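You operate a simulated robot arm through the tools that you are given. There is no shell and no other tool.

You run a simulated two-armed robot. Do the job below in one go: nothing can be reset, and whatever is moved stays where it is left.

JOB
Change the loading slide over to the yellow nest.
Fine: slide out; orange spacer, then grey nest off on to the felt before the pillar drill; seat the yellow nest in the socket and slide in. Where these are worked on the way, their far stop is far enough and under half their travel is too little: loading slide.
Where things are to end (x, y in the base frame): orange spacer within 60 mm of [790, -500]; grey nest within 60 mm of [790, -610].

It is judged by the outcome, as a careful person would: the job done as asked, and still so three seconds after it is handed in. It fails if anything else is knocked over, pushed out of place, dropped, spilled or broken.

ROBOT AND FRAMES
Two 7-joint arms with two-finger parallel grippers on one trunk that stands fixed in place. Base frame: the origin is at the foot of the trunk, x ahead of it, y to its left, z up. Units: mm, degrees, N and s.
The left shoulder is at [71, 156, 1230], the right one opposite. Payload 3.91 kg a hand.
Tool frame (each hand has its own): the origin (TCP) lies between the finger pads and is the grasp point; the fingertips stand 30 mm ahead of it; z points along the fingers, y is the line along which they close. Largest opening 110 mm; finger width 20, thickness 10; the body of the gripper, 48 by 112 mm, starts 55 mm behind the TCP.
Orientation is that of the tool frame in the base frame, as a unit quaternion [x, y, z, w]. With the fingers straight down and closing along the base's y, the tool's x points along the base's -x, its y along +y and its z along -z.

CONTROLS
- The arms move only by the tool play_rows. It takes "left_deltas", "right_deltas" or both (then of equal length, played together; a hand with none holds still); each is a list of rows, each a list of 7 numbers: the shift along the tool's x, y, z in mm, then the turn, a rotation vector about the tool's x, y, z in degrees, then the closure, from 0 (fully open) to 1 (shut). In form: [[tx, ty, tz, wx, wy, wz, fingers], ...]. A call has 1 to 20 rows; each row shifts and turns the commanded pose from where the row before left it, along the tool's axes as they then stand. Rows are played at 5 a second. More than 50 mm and 8.6 degrees between two rows, or a gripper value outside its range, and nothing of the call is played. A pose out of reach is approached as far as the arm can. The call stops where the force on the tool passes 40 N (or 10 N more than at its start, if that is more) or the arm is blocked; 0.2 s more then pass. Each finger travels about 108 mm/s and halts on what it meets, pressing with about 45 N; the grip force reading is that of the motor and also rises with nothing between the fingers. The clock runs only during rows and for 0.2 s after the last one: add rows that do not move to give the fingers time. The reply holds the time, the measured pose of the TCP, the force on the tool along the base axes, the opening and the grip force, in the units named above and with some noise, with the torque about the TCP (base axes, N m) and any sound that the robot's microphone picked up.
- Cameras (640 x 400 px; columns grow to the right, rows downward): "scene" is now at [137.8, -41, 1471.3]; the picture's right is [-0.31, -0.95, -0.00], its down [-0.40, 0.13, -0.91] and it looks along [0.86, -0.28, -0.42] (base axes); focal length 239 px, centre (320, 200). "left" rides on the left gripper at [72, -17, -104] in its tool frame; the picture's right is [0.23, 0.97, 0.00], its down [-0.76, 0.18, -0.62] and it looks along [-0.61, 0.14, 0.78] (tool axes); focal length 222 px, centre (320, 200). "right" rides on the right gripper at [72, 17, -103] in its tool frame; the picture's right is [-0.23, 0.97, 0.00], its down [-0.76, -0.18, -0.62] and it looks along [-0.61, -0.14, 0.78] (tool axes); focal length 222 px, centre (320, 200).
- snapshot(camera): a new picture of that camera. No time passes.
- lift_body(by): slides the trunk up (or, below 0, down) by that many mm; the arms and the scene camera ride with it, the base frame stays. It gives what a move gives, with no picture.
- aim_head(pan, tilt): turns the head with the scene camera to pan (to the left, within 86 degrees either way) and tilt (down, from -29 to 69), counted from straight ahead of the robot. It gives what a move gives.
- pixel_to_xyz(camera, pixels): for up to 12 pixels [column, row] of the newest picture of that camera ("zoom" is the newest enlarged one), the place [x, y, z] in the base frame of the surface seen there, good to about 2 mm, but the place of the scene camera against the robot may be out by one fixed shift of up to 18 mm in any direction. No time passes.
- close_up(camera, box): a new picture of the part [left, top, right, bottom] of that camera's present view, enlarged. No time passes.
- job_done(): hands the job in; it is judged then, once.

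Unless the task says otherwise, let go and move clear before handing in.

The tools are called as a command line: name --argument value ..., lists and objects as JSON in quotes. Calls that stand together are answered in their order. play_rows: Moves the arms, as the interface text tells. Its arguments: {"type":"object","properties":{"left_deltas":{"type":"array"},"right_deltas":{"type":"array"}},"required":[]} The other tools are called the same way: lift_body (by) slides the trunk up or down; aim_head (pan, tilt) turns the head that bears the scene camera; snapshot (camera) takes a picture; pixel_to_xyz (camera, pixels) gives the place of the surface under pixels of a picture; close_up (camera, box) takes an enlarged picture of a part of a camera's view; job_done () hands the job in.

At the start:

```text
t: 0.0
left_tcp_pos: [763.4, -27.2, 1198.8]
left_orientation: [0.0, 1.0, 0.0, 0.0]
left_ft_force: [-0.2, -0.3, 0.4]
left_moment: [-0.04, 0.02, -0.01]
left_gripper_width: 110.1
left_finger_force: 0.0
right_tcp_pos: [595.6, -685.4, 1248.9]
right_orientation: [0.0, 1.0, 0.001, 0.0]
right_ft_force: [0.3, 0.9, -0.1]
right_moment: [0.0, 0.01, 0.01]
right_gripper_width: 110.1
right_finger_force: 0.0
trunk travel left (down, up): [-675.0, 265.0]
head pan, tilt: [-18.2, 25.0]
```

scene: 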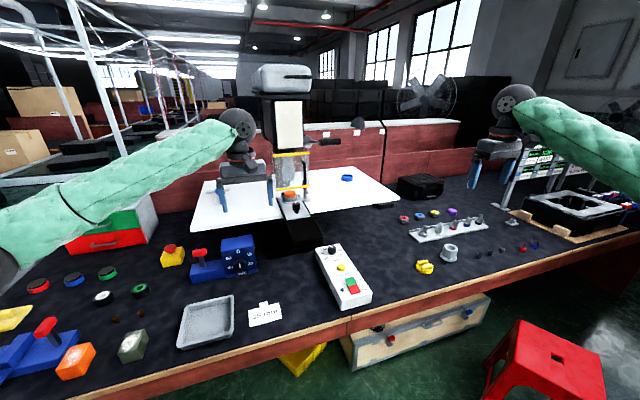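
right: 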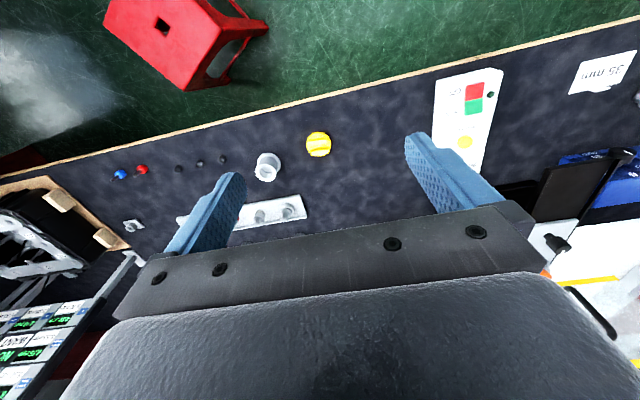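
left: 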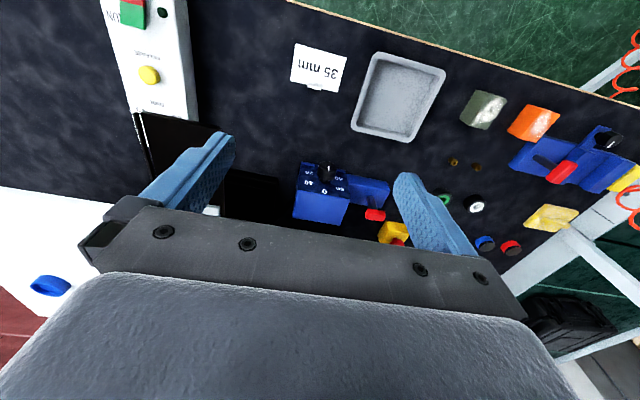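

The scene shows a pillar drill/press with a slide around (290,210), an orange item near (290,196), and a yellow nest perhaps at (425,267). I'll take enlarged views before moving anything.

close_up --camera "scene" --box '[220, 130, 380, 280]'

close_up --camera "scene" --box '[380, 170, 560, 290]'

close_up --camera "scene" --box '[0, 220, 300, 400]'

```text
2.67 times, centred on (300, 205) of scene
```

zoom: 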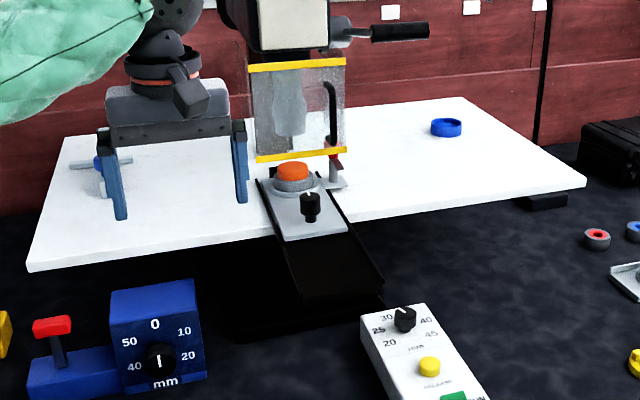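

```text
3.33 times, centred on (470, 230) of scene
```

zoom: 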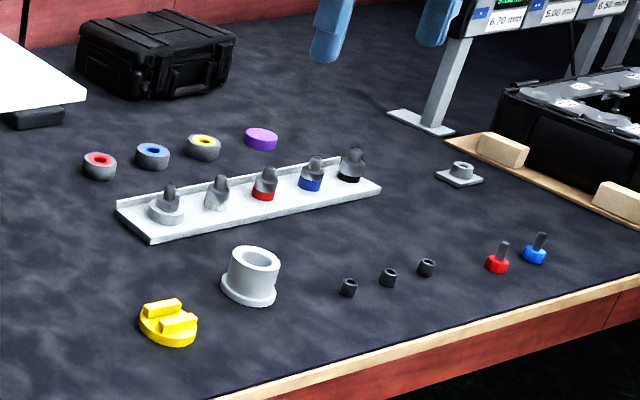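

```text
2.13 times, centred on (150, 310) of scene
```

zoom: 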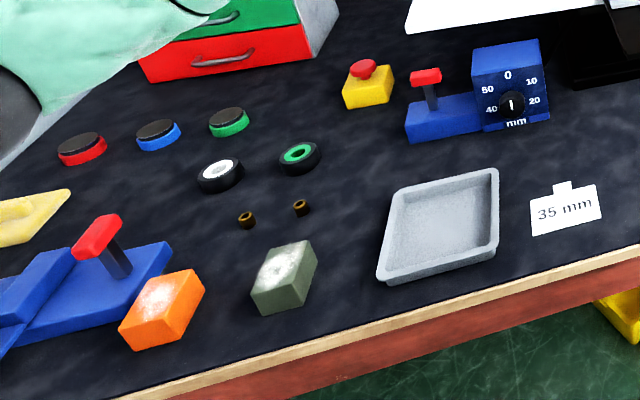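

The slide at zoom (305,205) carries the grey nest with the orange spacer on top; the yellow nest sits at zoom (168,325) on the bench. I'll measure positions of these.

close_up --camera "scene" --box '[260, 170, 340, 220]'

pixel_to_xyz --camera "scene" --pixels '[[425, 267], [424, 274], [449, 254], [293, 195], [297, 207], [290, 215], [310, 235], [340, 250], [360, 290], [400, 240], [370, 230], [420, 300]]'

```text
8.00 times, centred on (300, 195) of scene
```

zoom: 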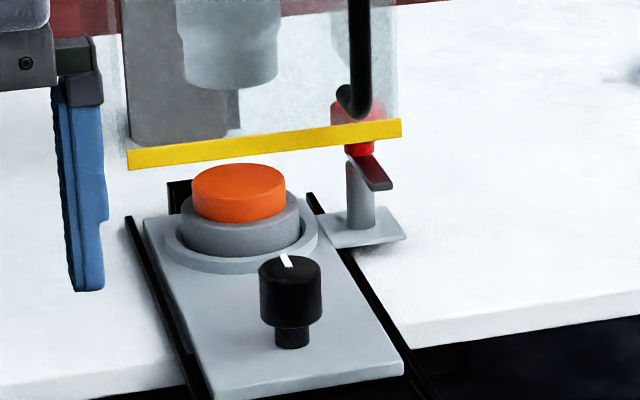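

```text
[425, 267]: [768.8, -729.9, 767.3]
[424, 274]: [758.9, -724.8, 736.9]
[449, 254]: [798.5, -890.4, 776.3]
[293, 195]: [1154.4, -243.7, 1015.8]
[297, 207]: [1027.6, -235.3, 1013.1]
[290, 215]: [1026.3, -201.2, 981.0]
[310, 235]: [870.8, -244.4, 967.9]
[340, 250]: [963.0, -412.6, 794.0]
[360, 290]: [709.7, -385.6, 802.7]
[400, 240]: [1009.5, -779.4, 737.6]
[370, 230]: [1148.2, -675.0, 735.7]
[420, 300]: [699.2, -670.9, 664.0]
```

The orange spacer is at zoom (238,190) sitting in the grey nest, with the black knob at (290,300) on the slide plate. I'll measure points on these with the zoom picture.

pixel_to_xyz --camera "zoom" --pixels '[[238, 175], [238, 210], [238, 240], [240, 268], [290, 270], [290, 335], [290, 300], [300, 385], [155, 230], [405, 370], [370, 170], [265, 140]]'

aim_head --pan -18.2 --tilt 40

snapshot --camera "scene"

```text
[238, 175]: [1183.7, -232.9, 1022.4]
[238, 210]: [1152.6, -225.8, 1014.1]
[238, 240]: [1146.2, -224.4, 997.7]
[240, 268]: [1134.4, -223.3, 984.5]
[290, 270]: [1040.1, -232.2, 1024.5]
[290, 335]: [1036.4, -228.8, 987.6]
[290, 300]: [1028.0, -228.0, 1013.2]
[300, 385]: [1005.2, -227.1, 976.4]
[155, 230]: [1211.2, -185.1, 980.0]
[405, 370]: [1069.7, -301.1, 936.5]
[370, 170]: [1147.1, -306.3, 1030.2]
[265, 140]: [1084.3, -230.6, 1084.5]
```

```text
t: 0.8
left_tcp_pos: [764.6, -26.2, 1198.3]
left_orientation: [0.0, 1.0, 0.001, 0.0]
left_ft_force: [0.4, 0.6, 0.4]
left_moment: [-0.01, -0.02, -0.01]
left_gripper_width: 110.1
left_finger_force: 0.0
right_tcp_pos: [596.6, -686.7, 1248.6]
right_orientation: [0.0, 1.0, 0.0, 0.0]
right_ft_force: [-0.7, 0.4, 0.2]
right_moment: [-0.02, -0.01, -0.04]
right_gripper_width: 110.1
right_finger_force: 0.1
trunk travel left (down, up): [-675.0, 265.0]
head pan, tilt: [-18.2, 40.0]
```

```text
taken
```

scene: 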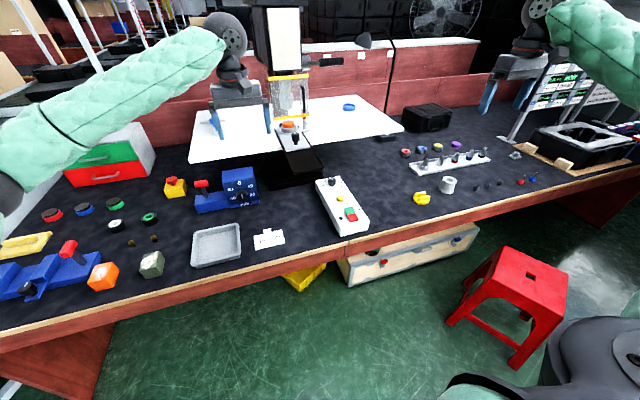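

The head now looks lower; the yellow nest is at about (422,197) and the felt target area lies around (375,205). I'll take close-ups of both the drill and the nest area.

close_up --camera "scene" --box '[370, 140, 530, 240]'

pixel_to_xyz --camera "zoom" --pixels '[[210, 220], [210, 260], [120, 180], [120, 260], [20, 250], [20, 150], [195, 222], [225, 232], [310, 175], [310, 215], [185, 235], [240, 235]]'

close_up --camera "scene" --box '[240, 80, 400, 180]'

```text
4.00 times, centred on (450, 190) of scene
```

zoom: 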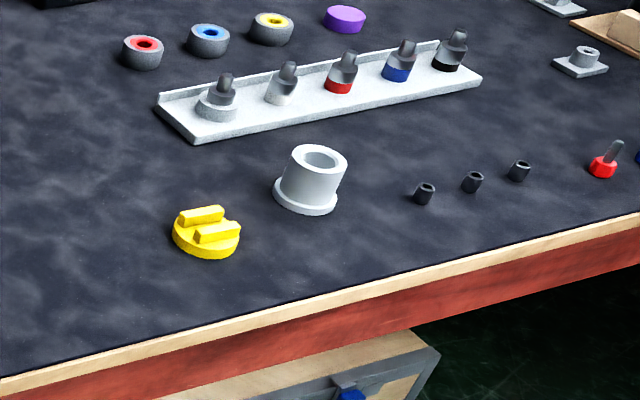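

```text
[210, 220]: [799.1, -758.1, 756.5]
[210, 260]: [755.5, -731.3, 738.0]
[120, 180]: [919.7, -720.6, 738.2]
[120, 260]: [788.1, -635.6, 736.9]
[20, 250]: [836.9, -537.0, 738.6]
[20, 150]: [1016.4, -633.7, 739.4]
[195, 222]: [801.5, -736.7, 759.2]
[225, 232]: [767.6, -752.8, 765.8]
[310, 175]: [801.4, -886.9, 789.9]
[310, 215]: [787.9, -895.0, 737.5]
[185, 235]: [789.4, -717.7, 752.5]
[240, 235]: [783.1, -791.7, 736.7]
```

```text
4.00 times, centred on (320, 130) of scene
```

zoom: 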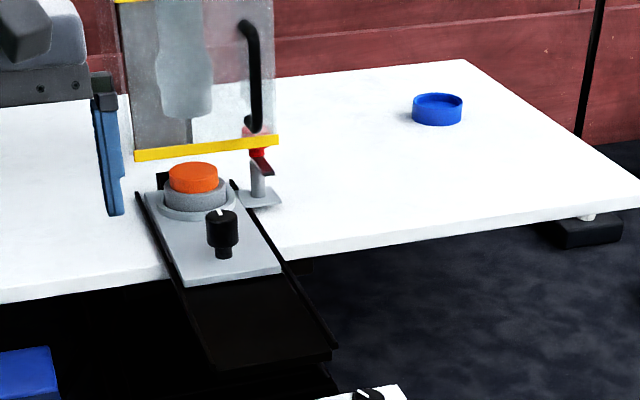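

The slide runs between two black rails, from about (145,195)/(235,185) in the zoom to (215,365)/(332,352). I'll measure the rails to find the slide's direction.

pixel_to_xyz --camera "zoom" --pixels '[[147, 205], [175, 270], [210, 360], [246, 205], [290, 275], [332, 348], [60, 292], [450, 232], [185, 285], [280, 272], [152, 205], [238, 200]]'

close_up --camera "scene" --box '[264, 110, 328, 150]'

pixel_to_xyz --camera "zoom" --pixels '[[170, 320], [375, 290], [220, 260], [100, 180], [290, 180], [270, 265], [330, 260], [300, 230], [125, 150], [210, 150], [165, 140], [165, 195]]'

```text
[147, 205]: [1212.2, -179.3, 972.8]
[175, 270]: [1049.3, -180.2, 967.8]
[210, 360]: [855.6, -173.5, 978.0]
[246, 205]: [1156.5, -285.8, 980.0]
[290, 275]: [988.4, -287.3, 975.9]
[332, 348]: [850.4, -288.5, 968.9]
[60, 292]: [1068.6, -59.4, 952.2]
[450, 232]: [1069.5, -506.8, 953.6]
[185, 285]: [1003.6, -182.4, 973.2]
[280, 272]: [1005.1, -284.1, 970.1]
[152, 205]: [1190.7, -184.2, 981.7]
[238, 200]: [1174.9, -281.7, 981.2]
```

```text
10.00 times, centred on (296, 130) of scene
```

zoom: 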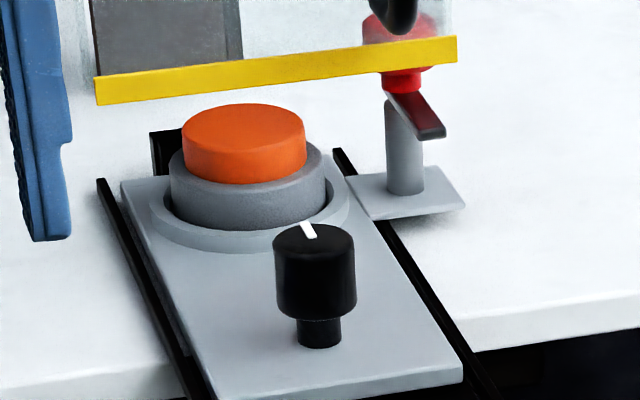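

```text
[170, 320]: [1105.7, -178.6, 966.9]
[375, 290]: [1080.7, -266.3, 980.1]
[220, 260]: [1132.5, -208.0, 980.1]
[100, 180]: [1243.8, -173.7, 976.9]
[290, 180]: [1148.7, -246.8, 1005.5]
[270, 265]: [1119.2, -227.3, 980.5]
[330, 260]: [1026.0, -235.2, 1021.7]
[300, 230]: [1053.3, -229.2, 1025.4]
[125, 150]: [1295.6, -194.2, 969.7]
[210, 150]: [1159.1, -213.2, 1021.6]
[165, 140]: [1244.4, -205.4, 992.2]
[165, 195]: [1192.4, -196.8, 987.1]
```

The rails run straight along x (y about -181 and -287), the slide front is at x about 1004 and the yellow nest sits near [783,-745,738]. I'll look at the yellow nest with the right wrist camera (318,144), and at the drill with the left.

close_up --camera "right" --box '[240, 100, 400, 200]'

pixel_to_xyz --camera "right" --pixels '[[318, 144], [318, 132], [318, 156], [306, 144], [330, 144], [290, 130], [350, 170], [340, 205]]'

```text
4.00 times, centred on (320, 150) of right
```

zoom: 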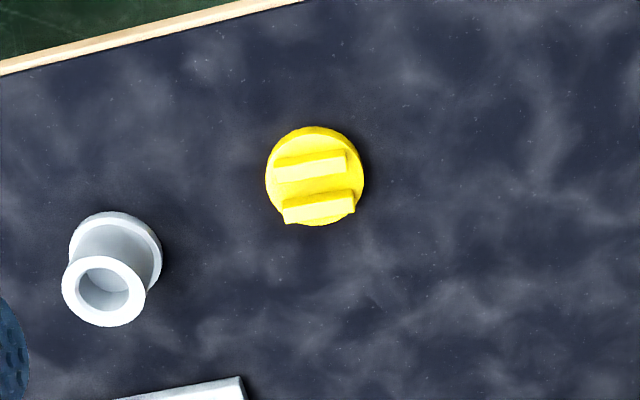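

```text
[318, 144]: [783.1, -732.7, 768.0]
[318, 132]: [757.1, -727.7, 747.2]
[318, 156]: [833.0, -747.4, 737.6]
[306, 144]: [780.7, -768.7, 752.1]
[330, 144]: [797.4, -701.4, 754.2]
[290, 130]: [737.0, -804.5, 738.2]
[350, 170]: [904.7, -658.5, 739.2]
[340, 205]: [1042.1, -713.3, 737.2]
```

The right camera shows the yellow nest at (318,144): a 75 mm disc centred near [790,-735] with two bars on top. I'll first move the left hand back out of the way so the right arm can work at the drill.

play_rows --left_deltas '[[27, 38, 0, 0, 0, 0, 0], [27, 38, 0, 0, 0, 0, 0], [27, 38, 0, 0, 0, 0, 0], [27, 38, 0, 0, 0, 0, 0], [27, 38, 0, 0, 0, 0, 0], [27, 38, 0, 0, 0, 0, 0], [0, 0, 0, 0, 0, 0, 0]]'

snapshot --camera "scene"

```text
t: 2.4
left_tcp_pos: [601.6, 200.1, 1199.6]
left_orientation: [0.0, 1.0, 0.001, -0.001]
left_ft_force: [1.0, 0.0, -0.7]
left_moment: [0.05, 0.01, 0.0]
left_gripper_width: 110.0
left_finger_force: 0.1
right_tcp_pos: [596.5, -686.7, 1246.9]
right_orientation: [0.0, 1.0, 0.001, -0.001]
right_ft_force: [-0.1, -0.9, -0.2]
right_moment: [0.04, 0.0, 0.01]
right_gripper_width: 110.0
right_finger_force: 0.2
trunk travel left (down, up): [-675.0, 265.0]
head pan, tilt: [-18.2, 40.0]
```

```text
taken
```

scene: 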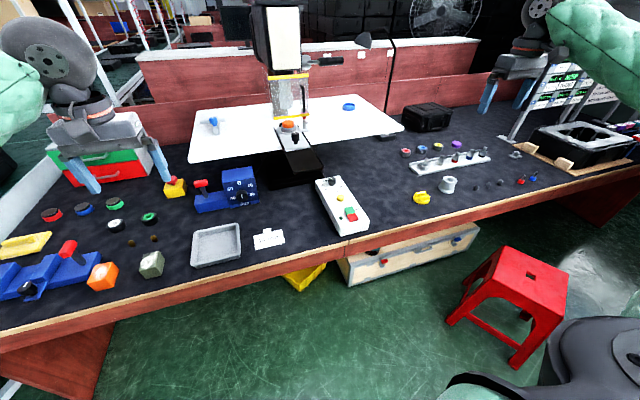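

The left hand is clear. Now I bring the right hand round to in front of the drill, at about [850,-234,1190], and look from there.

play_rows --right_deltas '[[-21, 38, 5, 0, 0, 0, 0], [-21, 38, 5, 0, 0, 0, 0], [-21, 38, 5, 0, 0, 0, 0], [-21, 38, 5, 0, 0, 0, 0], [-21, 38, 5, 0, 0, 0, 0], [-21, 38, 5, 0, 0, 0, 0], [-21, 38, 5, 0, 0, 0, 0], [-21, 38, 5, 0, 0, 0, 0], [-21, 38, 5, 0, 0, 0, 0], [-21, 38, 5, 0, 0, 0, 0], [-21, 38, 5, 0, 0, 0, 0], [-21, 34, 5, 0, 0, 0, 0], [0, 0, 0, 0, 0, 0, 0]]'

snapshot --camera "right"

snapshot --camera "scene"

```text
t: 5.2
left_tcp_pos: [599.0, 200.3, 1201.1]
left_orientation: [0.0, 1.0, 0.0, 0.0]
left_ft_force: [0.1, -0.3, -0.5]
left_moment: [0.02, -0.01, -0.01]
left_gripper_width: 109.9
left_finger_force: 0.0
right_tcp_pos: [848.9, -235.3, 1187.5]
right_orientation: [0.0, 1.0, 0.0, 0.0]
right_ft_force: [0.4, -0.1, 0.3]
right_moment: [0.01, 0.0, 0.0]
right_gripper_width: 110.2
right_finger_force: 0.1
trunk travel left (down, up): [-675.0, 265.0]
head pan, tilt: [-18.2, 40.0]
```

```text
taken
```

right: 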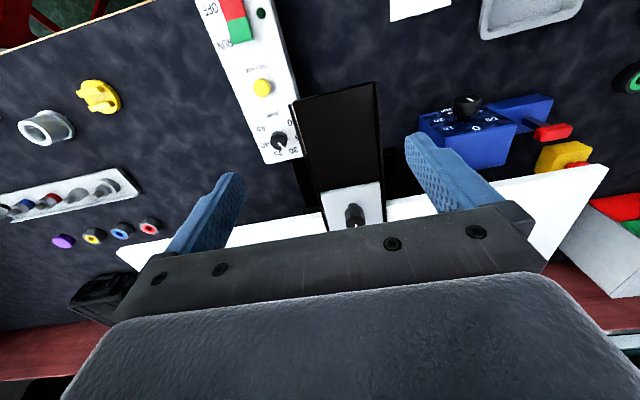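

```text
taken
```

scene: 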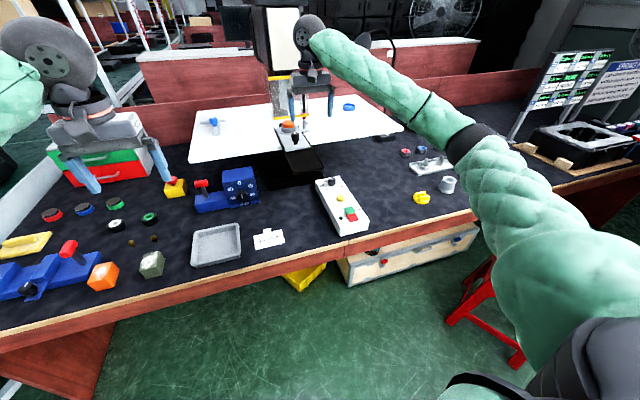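

The right camera sees the knob at (355,213) and the slide front at (353,190). I'll measure those with this camera, which is not affected by the scene camera's shift.

close_up --camera "right" --box '[290, 170, 420, 240]'

pixel_to_xyz --camera "right" --pixels '[[355, 208], [354, 214], [353, 190], [325, 195], [381, 186], [336, 150], [375, 90], [297, 105], [280, 145], [250, 225], [335, 212]]'

```text
4.92 times, centred on (355, 205) of right
```

zoom: 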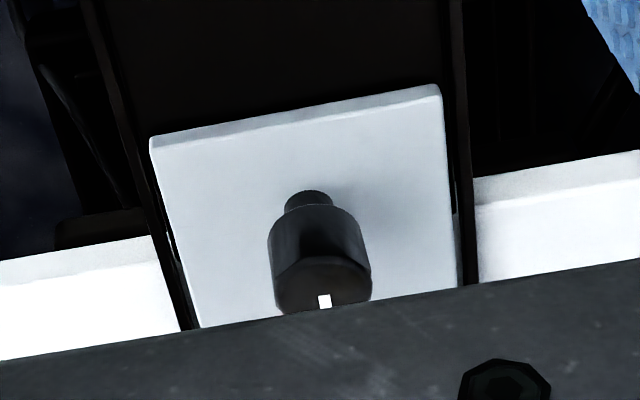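

```text
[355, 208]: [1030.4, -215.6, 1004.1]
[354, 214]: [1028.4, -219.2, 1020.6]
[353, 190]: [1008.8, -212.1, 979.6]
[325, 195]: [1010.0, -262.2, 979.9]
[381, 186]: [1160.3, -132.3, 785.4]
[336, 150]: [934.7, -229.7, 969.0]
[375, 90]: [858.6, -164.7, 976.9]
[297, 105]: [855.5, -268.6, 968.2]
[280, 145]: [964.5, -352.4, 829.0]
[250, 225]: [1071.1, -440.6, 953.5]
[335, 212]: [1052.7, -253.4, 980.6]
```

The wrist camera puts the knob near y = -217, about 14 mm off the scene camera's reading. I'll measure more precisely in the enlarged picture.

pixel_to_xyz --camera "zoom" --pixels '[[165, 150], [435, 98], [300, 120], [310, 200], [280, 240], [365, 240], [320, 235], [320, 285], [110, 100], [455, 60], [195, 310], [448, 250]]'

```text
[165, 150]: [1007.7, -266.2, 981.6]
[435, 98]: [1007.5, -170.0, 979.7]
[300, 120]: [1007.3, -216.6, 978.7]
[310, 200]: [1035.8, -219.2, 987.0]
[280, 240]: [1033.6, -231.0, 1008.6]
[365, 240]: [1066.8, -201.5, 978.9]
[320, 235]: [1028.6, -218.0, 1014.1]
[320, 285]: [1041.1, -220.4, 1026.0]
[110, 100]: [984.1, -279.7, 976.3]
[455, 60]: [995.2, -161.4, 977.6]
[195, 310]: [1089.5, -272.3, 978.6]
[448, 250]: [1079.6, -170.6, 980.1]
```

Knob centre is about [1043,-218], cap from z 997 to 1026, with the plate top at 980. I'll tilt the right hand 45 degrees forward in place and half close the fingers, then check the pose.

play_rows --right_deltas '[[0, 3, 0, 0, -7.5, 0, 0.1], [0, 3, 0, 0, -7.5, 0, 0.2], [0, 3, 0, 0, -7.5, 0, 0.3], [0, 3, 0, 0, -7.5, 0, 0.4], [0, 3, 0, 0, -7.5, 0, 0.4], [0, 2, 0, 0, -7.5, 0, 0.4], [0, 0, 0, 0, 0, 0, 0.4]]'

snapshot --camera "right"

snapshot --camera "scene"

```text
t: 6.8
left_tcp_pos: [601.6, 201.3, 1199.3]
left_orientation: [0.0, 1.0, 0.0, 0.0]
left_ft_force: [0.1, -0.6, -0.5]
left_moment: [0.02, 0.03, 0.01]
left_gripper_width: 110.1
left_finger_force: 0.1
right_tcp_pos: [848.1, -216.0, 1189.6]
right_orientation: [0.0, 0.924, 0.0, 0.382]
right_ft_force: [0.5, -1.2, 1.1]
right_moment: [0.0, -0.01, 0.02]
right_gripper_width: 66.0
right_finger_force: 0.1
trunk travel left (down, up): [-675.0, 265.0]
head pan, tilt: [-18.2, 40.0]
```

```text
taken
```

right: 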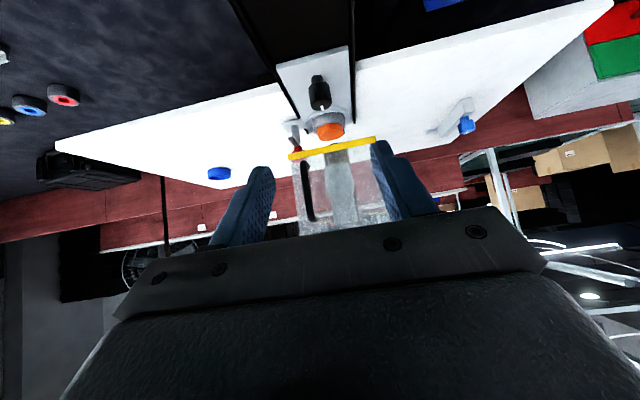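

```text
taken
```

scene: 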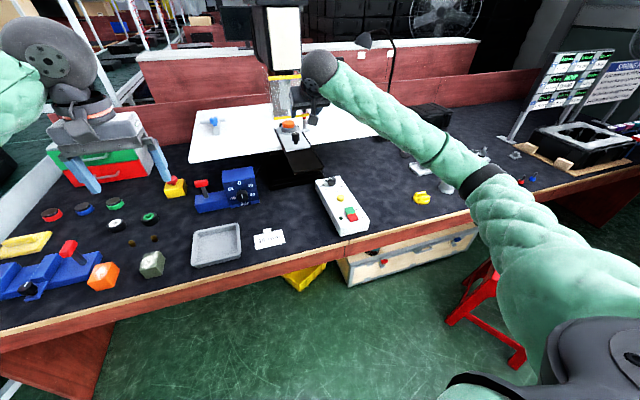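

Tilt came out as planned. The right camera now sees the knob (319,93), nest and spacer (327,128) and guard (330,148); I'll enlarge and measure.

close_up --camera "right" --box '[260, 40, 400, 180]'

pixel_to_xyz --camera "right" --pixels '[[319, 80], [319, 93], [320, 105], [330, 136], [330, 126], [315, 128], [345, 128], [310, 120], [338, 148], [295, 150], [372, 141], [296, 130]]'

```text
2.86 times, centred on (330, 110) of right
```

zoom: 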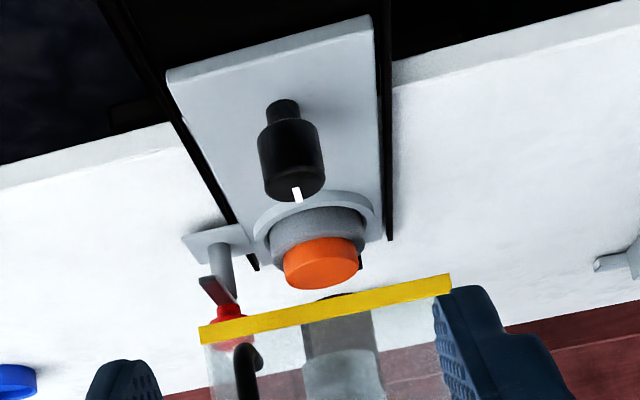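

```text
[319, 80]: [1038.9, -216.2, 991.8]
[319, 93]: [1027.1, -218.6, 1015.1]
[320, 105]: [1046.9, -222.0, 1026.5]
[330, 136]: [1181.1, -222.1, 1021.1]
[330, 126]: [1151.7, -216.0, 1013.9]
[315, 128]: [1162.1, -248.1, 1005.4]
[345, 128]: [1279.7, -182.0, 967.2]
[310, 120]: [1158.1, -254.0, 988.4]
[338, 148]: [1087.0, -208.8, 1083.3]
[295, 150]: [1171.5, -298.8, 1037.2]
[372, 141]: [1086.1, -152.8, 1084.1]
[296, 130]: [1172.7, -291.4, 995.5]
```

The knob axis is at about x 1043, y -218. I'll advance along the tool to a point about 85 mm short of the knob and check the picture again.

play_rows --right_deltas '[[-3.4, -0.5, 44.4, 0, 0, 0, 0.4], [-3.4, -0.5, 44.4, 0, 0, 0, 0.4], [-3.4, -0.5, 44.4, 0, 0, 0, 0.4], [-3.2, -0.5, 44.3, 0, 0, 0, 0.4], [0, 0, 0, 0, 0, 0, 0.4]]'

snapshot --camera "right"

close_up --camera "scene" --box '[230, 60, 390, 190]'

```text
t: 8.0
left_tcp_pos: [600.2, 201.3, 1200.3]
left_orientation: [0.0, 1.0, 0.0, -0.001]
left_ft_force: [0.1, 0.8, 0.4]
left_moment: [-0.04, -0.01, -0.02]
left_gripper_width: 110.1
left_finger_force: 0.0
right_tcp_pos: [981.0, -220.2, 1072.1]
right_orientation: [-0.001, 0.924, 0.0, 0.383]
right_ft_force: [0.4, 0.3, -0.5]
right_moment: [-0.02, 0.02, -0.01]
right_gripper_width: 66.0
right_finger_force: 0.1
trunk travel left (down, up): [-675.0, 265.0]
head pan, tilt: [-18.2, 40.0]
```

```text
taken
```

right: 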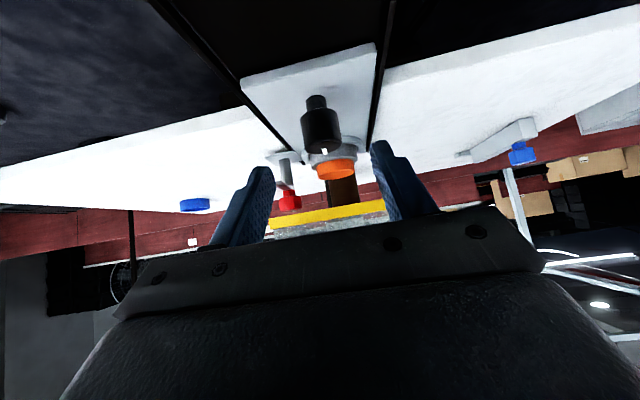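

```text
3.08 times, centred on (310, 125) of scene
```

zoom: 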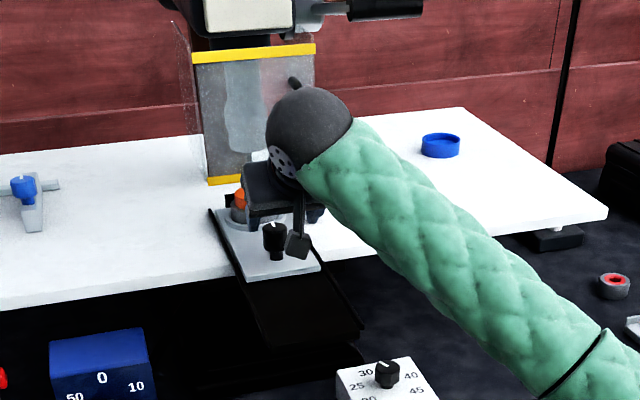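

The hand stands in line with the knob (321,128 in the right view). I'll measure the knob once more from here.

pixel_to_xyz --camera "right" --pixels '[[318, 103], [304, 128], [321, 128], [338, 128], [325, 150], [302, 140], [341, 136]]'

```text
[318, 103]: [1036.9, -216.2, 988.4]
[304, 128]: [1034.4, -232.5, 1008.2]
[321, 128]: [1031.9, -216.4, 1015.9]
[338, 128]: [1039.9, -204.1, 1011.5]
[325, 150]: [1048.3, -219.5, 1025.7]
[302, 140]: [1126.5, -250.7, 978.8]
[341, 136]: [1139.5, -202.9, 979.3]
```

Knob confirmed at about [1045,-218]. I'll advance the last 86 mm with the fingers open around it, without gripping yet.

play_rows --right_deltas '[[-1.4, 1, 30, 0, 0, 0, 0.4], [-1.4, 1, 30, 0, 0, 0, 0.4], [-1.4, 0, 26, 0, 0, 0, 0.4], [0, 0, 0, 0, 0, 0, 0.4]]'

snapshot --camera "right"

close_up --camera "scene" --box '[230, 60, 390, 190]'

```text
t: 9.0
left_tcp_pos: [601.5, 201.5, 1200.4]
left_orientation: [0.001, 1.0, 0.0, 0.0]
left_ft_force: [-0.4, -0.3, 0.4]
left_moment: [0.02, 0.0, -0.01]
left_gripper_width: 109.8
left_finger_force: 0.0
right_tcp_pos: [1045.5, -218.1, 1015.0]
right_orientation: [0.0, 0.924, 0.001, 0.383]
right_ft_force: [-0.5, -0.7, -0.2]
right_moment: [-0.01, 0.02, 0.03]
right_gripper_width: 66.1
right_finger_force: 0.1
trunk travel left (down, up): [-675.0, 265.0]
head pan, tilt: [-18.2, 40.0]
```

```text
taken
```

right: 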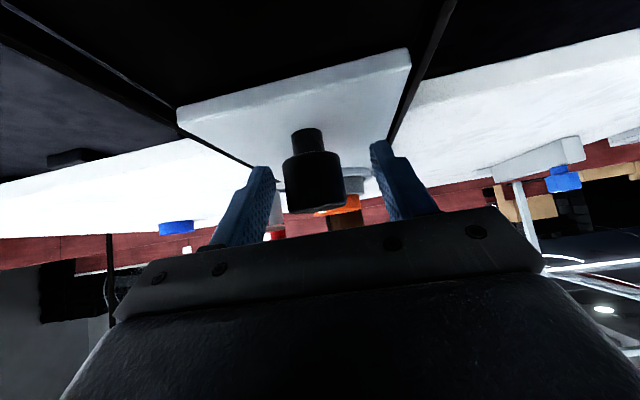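

```text
3.08 times, centred on (310, 125) of scene
```

zoom: 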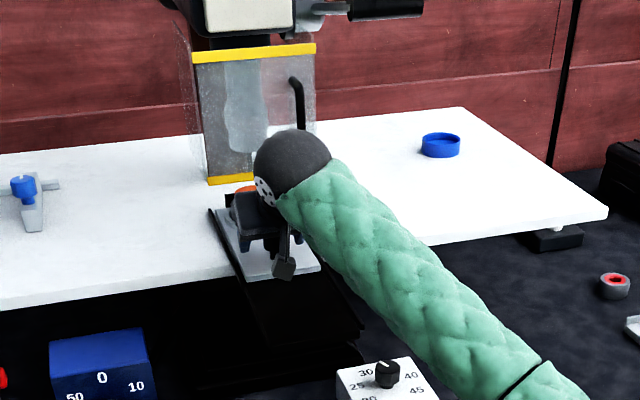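

The knob (313,185) is between the fingers with no contact force. I'll close on it.

play_rows --right_deltas '[[0, 0, 0, 0, 0, 0, 0.55], [0, 0, 0, 0, 0, 0, 0.7], [0, 0, 0, 0, 0, 0, 1], [0, 0, 0, 0, 0, 0, 1]]'

snapshot --camera "right"

```text
t: 10.0
left_tcp_pos: [602.0, 199.1, 1200.4]
left_orientation: [0.0, 1.0, 0.001, 0.0]
left_ft_force: [-0.4, 0.3, -0.7]
left_moment: [-0.01, 0.01, 0.0]
left_gripper_width: 110.0
left_finger_force: 0.1
right_tcp_pos: [1045.1, -219.7, 1014.6]
right_orientation: [0.0, 0.924, 0.0, 0.382]
right_ft_force: [-2.6, -19.5, -0.9]
right_moment: [-0.59, -0.1, -0.2]
right_gripper_width: 33.7
right_finger_force: 45.5
trunk travel left (down, up): [-675.0, 265.0]
head pan, tilt: [-18.2, 40.0]
```

```text
taken
```

right: 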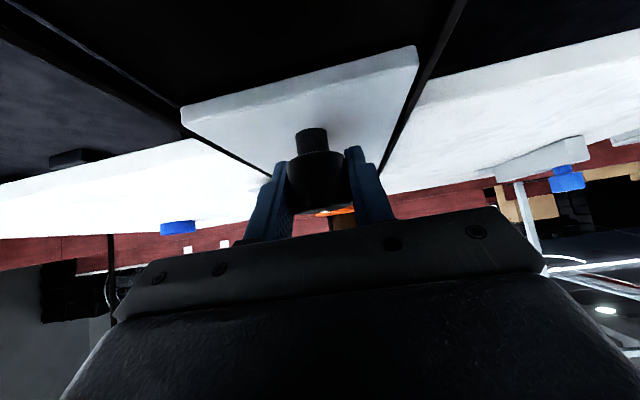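

Gripped at 33.7 mm with a side force of -19.5 N in y, so the hand is slightly off centre. I'll ease it 1.5 mm towards -y and start a slow pull in -x.

play_rows --right_deltas '[[0, -1.0, 0, 0, 0, 0, 1], [0, -0.7, 0, 0, 0, 0, 1], [0, 0, 0, 0, 0, 0, 1]]'

```text
t: 10.8
left_tcp_pos: [601.1, 199.0, 1201.0]
left_orientation: [0.0, 1.0, 0.001, 0.0]
left_ft_force: [-0.2, -0.1, 0.1]
left_moment: [0.03, -0.05, 0.01]
left_gripper_width: 110.0
left_finger_force: 0.0
right_tcp_pos: [1046.1, -220.6, 1015.5]
right_orientation: [0.001, 0.924, -0.001, 0.382]
right_ft_force: [-8.0, -21.1, -3.4]
right_moment: [-0.56, 0.8, 0.16]
right_gripper_width: 33.8
right_finger_force: 45.4
trunk travel left (down, up): [-675.0, 265.0]
head pan, tilt: [-18.2, 40.0]
```

The side force is still -21 N. I'll ease 2 mm more in -y to see whether it falls.

play_rows --right_deltas '[[0, -1.0, 0, 0, 0, 0, 1], [0, -1.0, 0, 0, 0, 0, 1], [0, 0, 0, 0, 0, 0, 1]]'

```text
t: 11.6
left_tcp_pos: [600.3, 201.1, 1200.7]
left_orientation: [-0.002, 1.0, 0.0, 0.0]
left_ft_force: [0.8, -0.1, -0.5]
left_moment: [0.0, -0.02, -0.02]
left_gripper_width: 110.2
left_finger_force: 0.1
right_tcp_pos: [1044.8, -220.6, 1015.4]
right_orientation: [-0.001, 0.924, 0.0, 0.382]
right_ft_force: [-11.2, -9.5, -7.8]
right_moment: [-0.28, -0.15, -0.04]
right_gripper_width: 34.0
right_finger_force: 45.7
trunk travel left (down, up): [-675.0, 265.0]
head pan, tilt: [-18.2, 40.0]
```

The side force fell to -9.5 N. Now a slow pull in -x, 10 mm a row.

play_rows --right_deltas '[[0, -0.5, 0, 0, 0, 0, 1], [3.5, 0, -3.5, 0, 0, 0, 1], [3.5, 0, -3.5, 0, 0, 0, 1], [7, 0, -7, 0, 0, 0, 1], [7, 0, -7, 0, 0, 0, 1], [7, 0, -7, 0, 0, 0, 1], [0, 0, 0, 0, 0, 0, 1]]'

snapshot --camera "right"

```text
t: 13.2
left_tcp_pos: [602.3, 200.7, 1199.1]
left_orientation: [-0.001, 1.0, 0.0, 0.0]
left_ft_force: [-0.8, -0.3, 1.0]
left_moment: [-0.03, 0.03, 0.02]
left_gripper_width: 110.0
left_finger_force: 0.0
right_tcp_pos: [1008.7, -220.5, 1014.4]
right_orientation: [0.0, 0.924, -0.001, 0.382]
right_ft_force: [-0.9, 6.7, -8.8]
right_moment: [0.39, -0.2, 0.16]
right_gripper_width: 33.6
right_finger_force: 45.0
trunk travel left (down, up): [-675.0, 265.0]
head pan, tilt: [-18.2, 40.0]
```

```text
taken
```

right: 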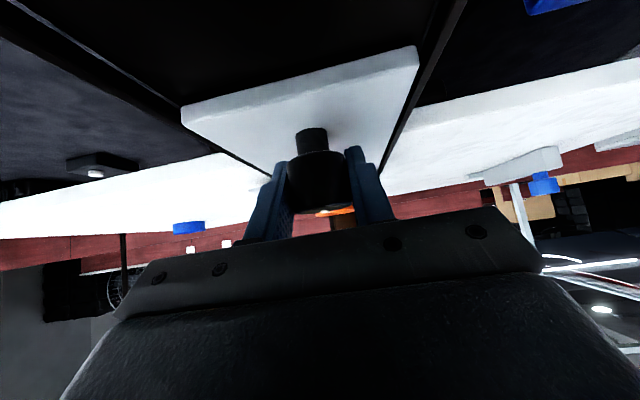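

The slide follows (36 mm out) with small forces. I'll keep pulling until it reaches its far stop.

play_rows --right_deltas '[[7, 0, -7, 0, 0, 0, 1], [7, 0, -7, 0, 0, 0, 1], [7, 0, -7, 0, 0, 0, 1], [7, 0, -7, 0, 0, 0, 1], [7, 0, -7, 0, 0, 0, 1], [7, 0, -7, 0, 0, 0, 1], [7, 0, -7, 0, 0, 0, 1], [7, 0, -7, 0, 0, 0, 1], [7, 0, -7, 0, 0, 0, 1], [7, 0, -7, 0, 0, 0, 1], [0, 0, 0, 0, 0, 0, 1]]'

snapshot --camera "right"

close_up --camera "scene" --box '[230, 60, 390, 190]'

```text
t: 15.6
left_tcp_pos: [601.8, 201.8, 1200.0]
left_orientation: [0.0, 1.0, 0.0, -0.002]
left_ft_force: [-0.4, -0.2, -0.5]
left_moment: [0.01, -0.01, 0.01]
left_gripper_width: 110.1
left_finger_force: 0.1
right_tcp_pos: [909.8, -220.8, 1014.1]
right_orientation: [-0.001, 0.924, 0.0, 0.382]
right_ft_force: [0.6, 12.3, -3.3]
right_moment: [0.56, 1.02, 0.15]
right_gripper_width: 33.7
right_finger_force: 45.1
trunk travel left (down, up): [-675.0, 265.0]
head pan, tilt: [-18.2, 40.0]
```

```text
taken
```

right: 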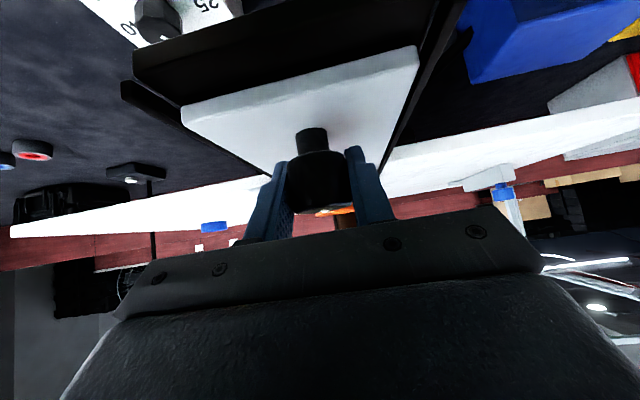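

```text
3.08 times, centred on (310, 125) of scene
```

zoom: 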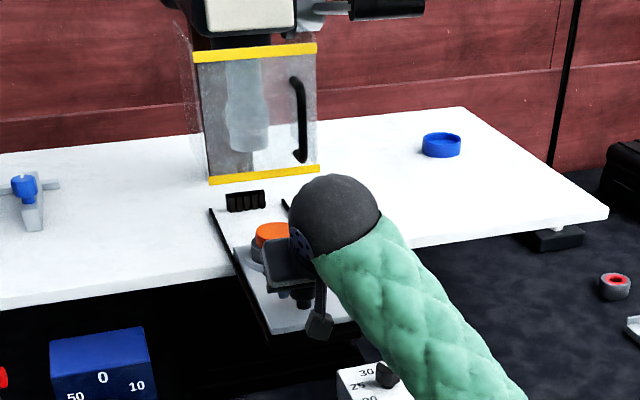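

Now 135 mm out, with nothing felt yet. I'll go on in 5 mm rows, easing 0.8 mm back in +y, until a stop is felt.

play_rows --right_deltas '[[3.5, 0.8, -3.5, 0, 0, 0, 1], [3.5, 0, -3.5, 0, 0, 0, 1], [3.5, 0, -3.5, 0, 0, 0, 1], [3.5, 0, -3.5, 0, 0, 0, 1], [3.5, 0, -3.5, 0, 0, 0, 1], [3.5, 0, -3.5, 0, 0, 0, 1], [3.5, 0, -3.5, 0, 0, 0, 1], [3.5, 0, -3.5, 0, 0, 0, 1], [0, 0, 0, 0, 0, 0, 1]]'

snapshot --camera "right"

```text
t: 17.6
left_tcp_pos: [602.7, 201.8, 1198.5]
left_orientation: [0.0, 1.0, 0.001, -0.002]
left_ft_force: [-0.3, -0.1, -0.5]
left_moment: [-0.03, 0.03, 0.0]
left_gripper_width: 110.0
left_finger_force: 0.1
right_tcp_pos: [869.3, -219.9, 1014.8]
right_orientation: [0.001, 0.924, -0.001, 0.382]
right_ft_force: [0.5, 7.2, -6.2]
right_moment: [0.35, -0.66, 0.0]
right_gripper_width: 33.7
right_finger_force: 45.2
trunk travel left (down, up): [-675.0, 265.0]
head pan, tilt: [-18.2, 40.0]
```

```text
taken
```

right: 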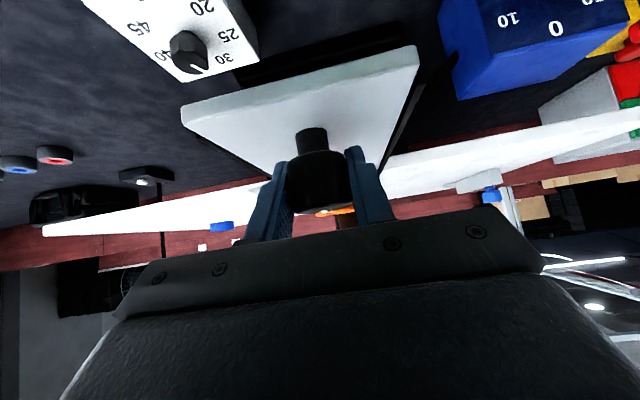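

Now 176 mm out and still free. I'll continue in 4 mm rows and watch for the stop.

play_rows --right_deltas '[[2.8, 0.5, -2.8, 0, 0, 0, 1], [2.8, 0, -2.8, 0, 0, 0, 1], [2.8, 0, -2.8, 0, 0, 0, 1], [2.8, 0, -2.8, 0, 0, 0, 1], [2.8, 0, -2.8, 0, 0, 0, 1], [0, 0, 0, 0, 0, 0, 1]]'

close_up --camera "scene" --box '[230, 60, 390, 190]'

```text
t: 19.0
left_tcp_pos: [601.3, 202.1, 1200.0]
left_orientation: [0.0, 1.0, 0.001, 0.0]
left_ft_force: [0.5, -0.2, -0.3]
left_moment: [0.0, -0.01, 0.0]
left_gripper_width: 110.2
left_finger_force: 0.1
right_tcp_pos: [849.2, -219.6, 1015.3]
right_orientation: [0.0, 0.924, 0.0, 0.382]
right_ft_force: [0.3, -0.2, 3.0]
right_moment: [0.34, 0.95, -0.02]
right_gripper_width: 33.8
right_finger_force: 45.2
trunk travel left (down, up): [-675.0, 265.0]
head pan, tilt: [-18.2, 40.0]
```

```text
3.08 times, centred on (310, 125) of scene
```

zoom: 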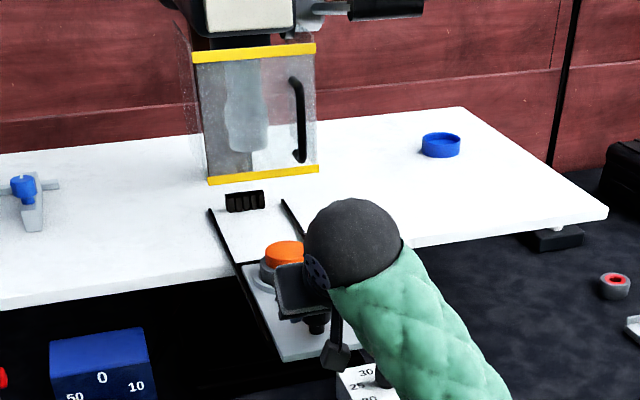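

196 mm out and still free. Continuing in small steps to find the stop.

play_rows --right_deltas '[[2.8, 0, -2.8, 0, 0, 0, 1], [2.8, 0, -2.8, 0, 0, 0, 1], [2.8, 0, -2.8, 0, 0, 0, 1], [2.8, 0, -2.8, 0, 0, 0, 1], [2.8, 0, -2.8, 0, 0, 0, 1], [0, 0, 0, 0, 0, 0, 1]]'

close_up --camera "scene" --box '[230, 60, 390, 190]'

```text
t: 20.4
left_tcp_pos: [600.3, 201.2, 1199.7]
left_orientation: [0.0, 1.0, 0.001, 0.0]
left_ft_force: [-0.7, -0.2, -0.4]
left_moment: [-0.02, 0.01, 0.02]
left_gripper_width: 109.8
left_finger_force: 0.1
right_tcp_pos: [829.9, -220.5, 1014.6]
right_orientation: [0.001, 0.924, 0.0, 0.382]
right_ft_force: [-3.0, -5.0, 3.4]
right_moment: [0.22, 0.29, -0.05]
right_gripper_width: 33.7
right_finger_force: 44.4
trunk travel left (down, up): [-675.0, 265.0]
head pan, tilt: [-18.2, 40.0]
```

```text
3.08 times, centred on (310, 125) of scene
```

zoom: 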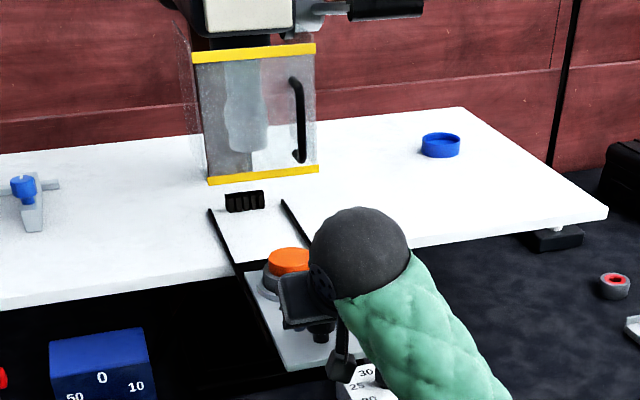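

215 mm out, still no stop. I'll continue.

play_rows --right_deltas '[[2.8, 0, -2.8, 0, 0, 0, 1], [2.8, 0, -2.8, 0, 0, 0, 1], [2.8, 0, -2.8, 0, 0, 0, 1], [2.8, 0, -2.8, 0, 0, 0, 1], [2.8, 0, -2.8, 0, 0, 0, 1], [0, 0, 0, 0, 0, 0, 1]]'

close_up --camera "scene" --box '[230, 60, 390, 190]'

```text
t: 21.8
left_tcp_pos: [602.6, 201.1, 1198.7]
left_orientation: [-0.001, 1.0, 0.0, -0.002]
left_ft_force: [-0.3, -0.4, 0.1]
left_moment: [0.0, 0.01, -0.01]
left_gripper_width: 110.3
left_finger_force: 0.1
right_tcp_pos: [811.2, -220.1, 1012.2]
right_orientation: [0.0, 0.925, 0.0, 0.381]
right_ft_force: [27.9, -3.9, -1.4]
right_moment: [-0.27, -0.34, -0.03]
right_gripper_width: 33.3
right_finger_force: 45.3
trunk travel left (down, up): [-675.0, 265.0]
head pan, tilt: [-18.2, 40.0]
```

```text
3.08 times, centred on (310, 125) of scene
```

zoom: 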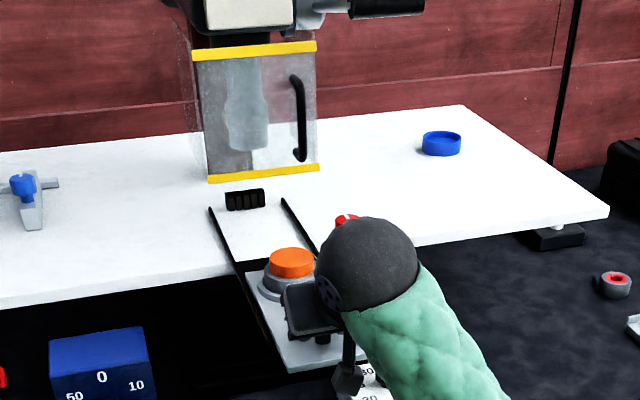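

The x force rose to 28 N: the far stop, about 232 mm out. I'll ease off 2 mm, open, and back out along the tool.

play_rows --right_deltas '[[-1.4, 0, 1.4, 0, 0, 0, 1], [0, 0, 0, 0, 0, 0, 0.6], [0, 0, 0, 0, 0, 0, 0.4], [0, 0, 0, 0, 0, 0, 0.4], [0, 0, -30, 0, 0, 0, 0.4], [0, 0, -40, 0, 0, 0, 0.4], [0, 0, -40, 0, 0, 0, 0.4], [0, 0, 0, 0, 0, 0, 0.4]]'

snapshot --camera "right"

close_up --camera "scene" --box '[230, 60, 390, 190]'

```text
t: 23.6
left_tcp_pos: [600.7, 200.3, 1199.9]
left_orientation: [0.0, 1.0, 0.0, 0.0]
left_ft_force: [-0.2, 0.1, -0.8]
left_moment: [-0.01, -0.01, 0.0]
left_gripper_width: 109.8
left_finger_force: 0.0
right_tcp_pos: [732.7, -222.5, 1092.8]
right_orientation: [0.0, 0.925, 0.0, 0.381]
right_ft_force: [0.2, 0.0, 0.6]
right_moment: [0.0, 0.0, -0.01]
right_gripper_width: 66.2
right_finger_force: 0.1
trunk travel left (down, up): [-675.0, 265.0]
head pan, tilt: [-18.2, 40.0]
```

```text
taken
```

right: 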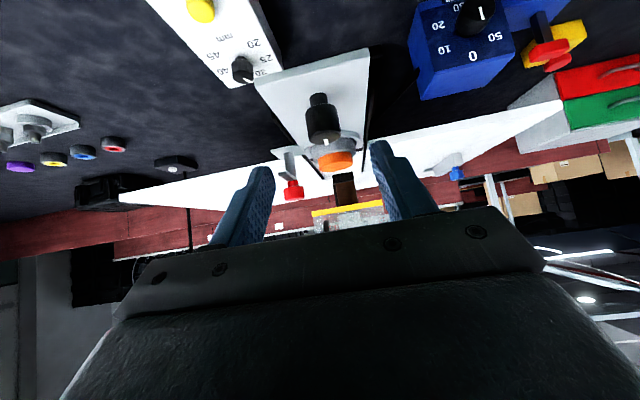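

```text
3.08 times, centred on (310, 125) of scene
```

zoom: 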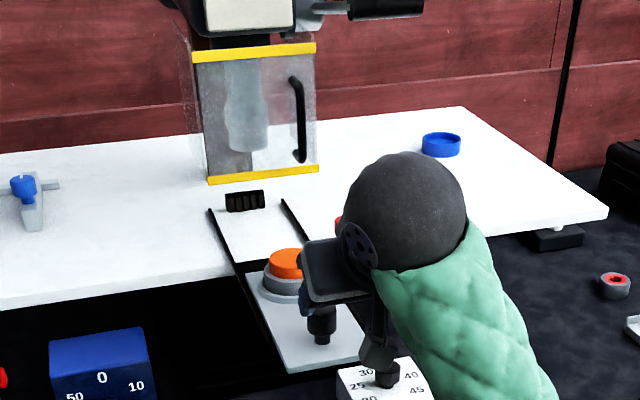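

The slide stayed out after release. The post with the red top seems to ride with the slide (right view 290,185), so I'll look at it closely and measure the nest.

close_up --camera "right" --box '[240, 70, 400, 220]'

pixel_to_xyz --camera "zoom" --pixels '[[385, 375], [340, 345], [385, 345], [430, 345], [290, 330], [440, 330], [380, 310], [210, 370], [195, 440], [210, 480], [220, 500], [330, 200]]'

```text
2.67 times, centred on (320, 145) of right
```

zoom: 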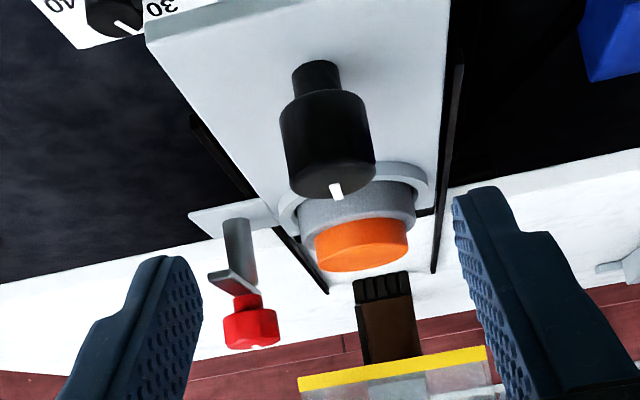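

```text
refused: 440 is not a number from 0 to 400
```

The clamp post with its red knob sits on a bracket of the slide, its arm turned away from the nest, so it does not hold the spacer. I'll measure nest, spacer and clamp.

pixel_to_xyz --camera "zoom" --pixels '[[360, 265], [320, 245], [362, 240], [405, 235], [310, 215], [412, 205], [345, 205], [250, 330], [235, 285], [238, 230], [200, 225], [290, 205]]'

pixel_to_xyz --camera "right" --pixels '[[318, 100], [320, 120], [322, 138], [334, 166], [320, 160], [352, 158], [336, 152], [348, 210]]'

```text
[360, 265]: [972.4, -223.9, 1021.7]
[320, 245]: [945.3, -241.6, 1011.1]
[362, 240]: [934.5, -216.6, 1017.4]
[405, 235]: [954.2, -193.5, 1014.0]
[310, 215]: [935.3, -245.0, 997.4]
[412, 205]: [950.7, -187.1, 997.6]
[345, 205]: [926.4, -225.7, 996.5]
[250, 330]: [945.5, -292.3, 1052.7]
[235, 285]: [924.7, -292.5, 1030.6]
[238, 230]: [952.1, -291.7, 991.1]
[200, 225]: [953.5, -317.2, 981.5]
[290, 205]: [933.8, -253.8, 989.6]
```

```text
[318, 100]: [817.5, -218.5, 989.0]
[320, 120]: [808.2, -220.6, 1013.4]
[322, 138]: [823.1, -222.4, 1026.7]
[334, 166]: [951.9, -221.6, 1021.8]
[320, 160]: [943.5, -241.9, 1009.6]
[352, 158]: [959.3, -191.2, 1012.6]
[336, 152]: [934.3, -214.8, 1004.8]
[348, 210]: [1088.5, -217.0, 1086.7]
```

Spacer centre is about [962,-218], top z 1022; the clamp post stands at y -292 with its red knob up to z 1053. I'll swing the hand upright and higher to view the nest from above.

play_rows --right_deltas '[[0, 0, -20, 0, 0, 0, 0.36], [0, 0, -10, 0, 7.5, 0, 0.36], [0, 0, -10, 0, 7.5, 0, 0.36], [0, 0, -10, 0, 7.5, 0, 0.36], [0, 0, 0, 0, 7.5, 0, 0.36], [0, 0, 0, 0, 7.5, 0, 0.36], [0, 0, 0, 0, 7.5, 0, 0.36], [-40, 1, -20, 0, 0, 0, 0.36], [-40, 1, -20, 0, 0, 0, 0.36], [-40, 1, -20, 0, 0, 0, 0.36], [0, 0, 0, 0, 0, 0, 0.36]]'

snapshot --camera "right"

```text
t: 26.0
left_tcp_pos: [599.8, 200.7, 1199.6]
left_orientation: [0.0, 1.0, 0.0, 0.0]
left_ft_force: [0.0, -1.2, 0.4]
left_moment: [0.01, -0.03, -0.02]
left_gripper_width: 110.1
left_finger_force: 0.0
right_tcp_pos: [823.0, -218.0, 1187.1]
right_orientation: [0.0, 1.0, 0.001, -0.001]
right_ft_force: [0.6, -0.6, -0.3]
right_moment: [0.0, 0.02, -0.01]
right_gripper_width: 70.5
right_finger_force: 0.0
trunk travel left (down, up): [-675.0, 265.0]
head pan, tilt: [-18.2, 40.0]
```

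```text
taken
```

right: 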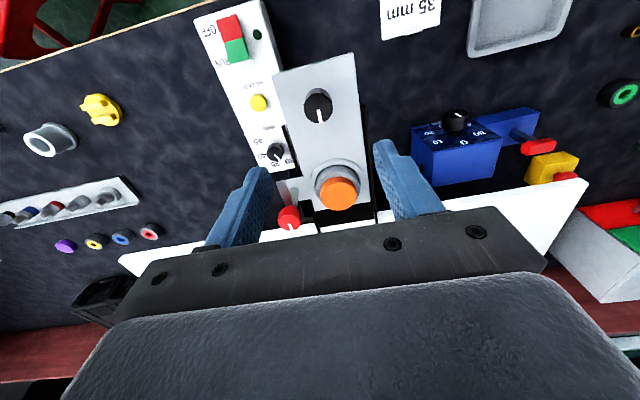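

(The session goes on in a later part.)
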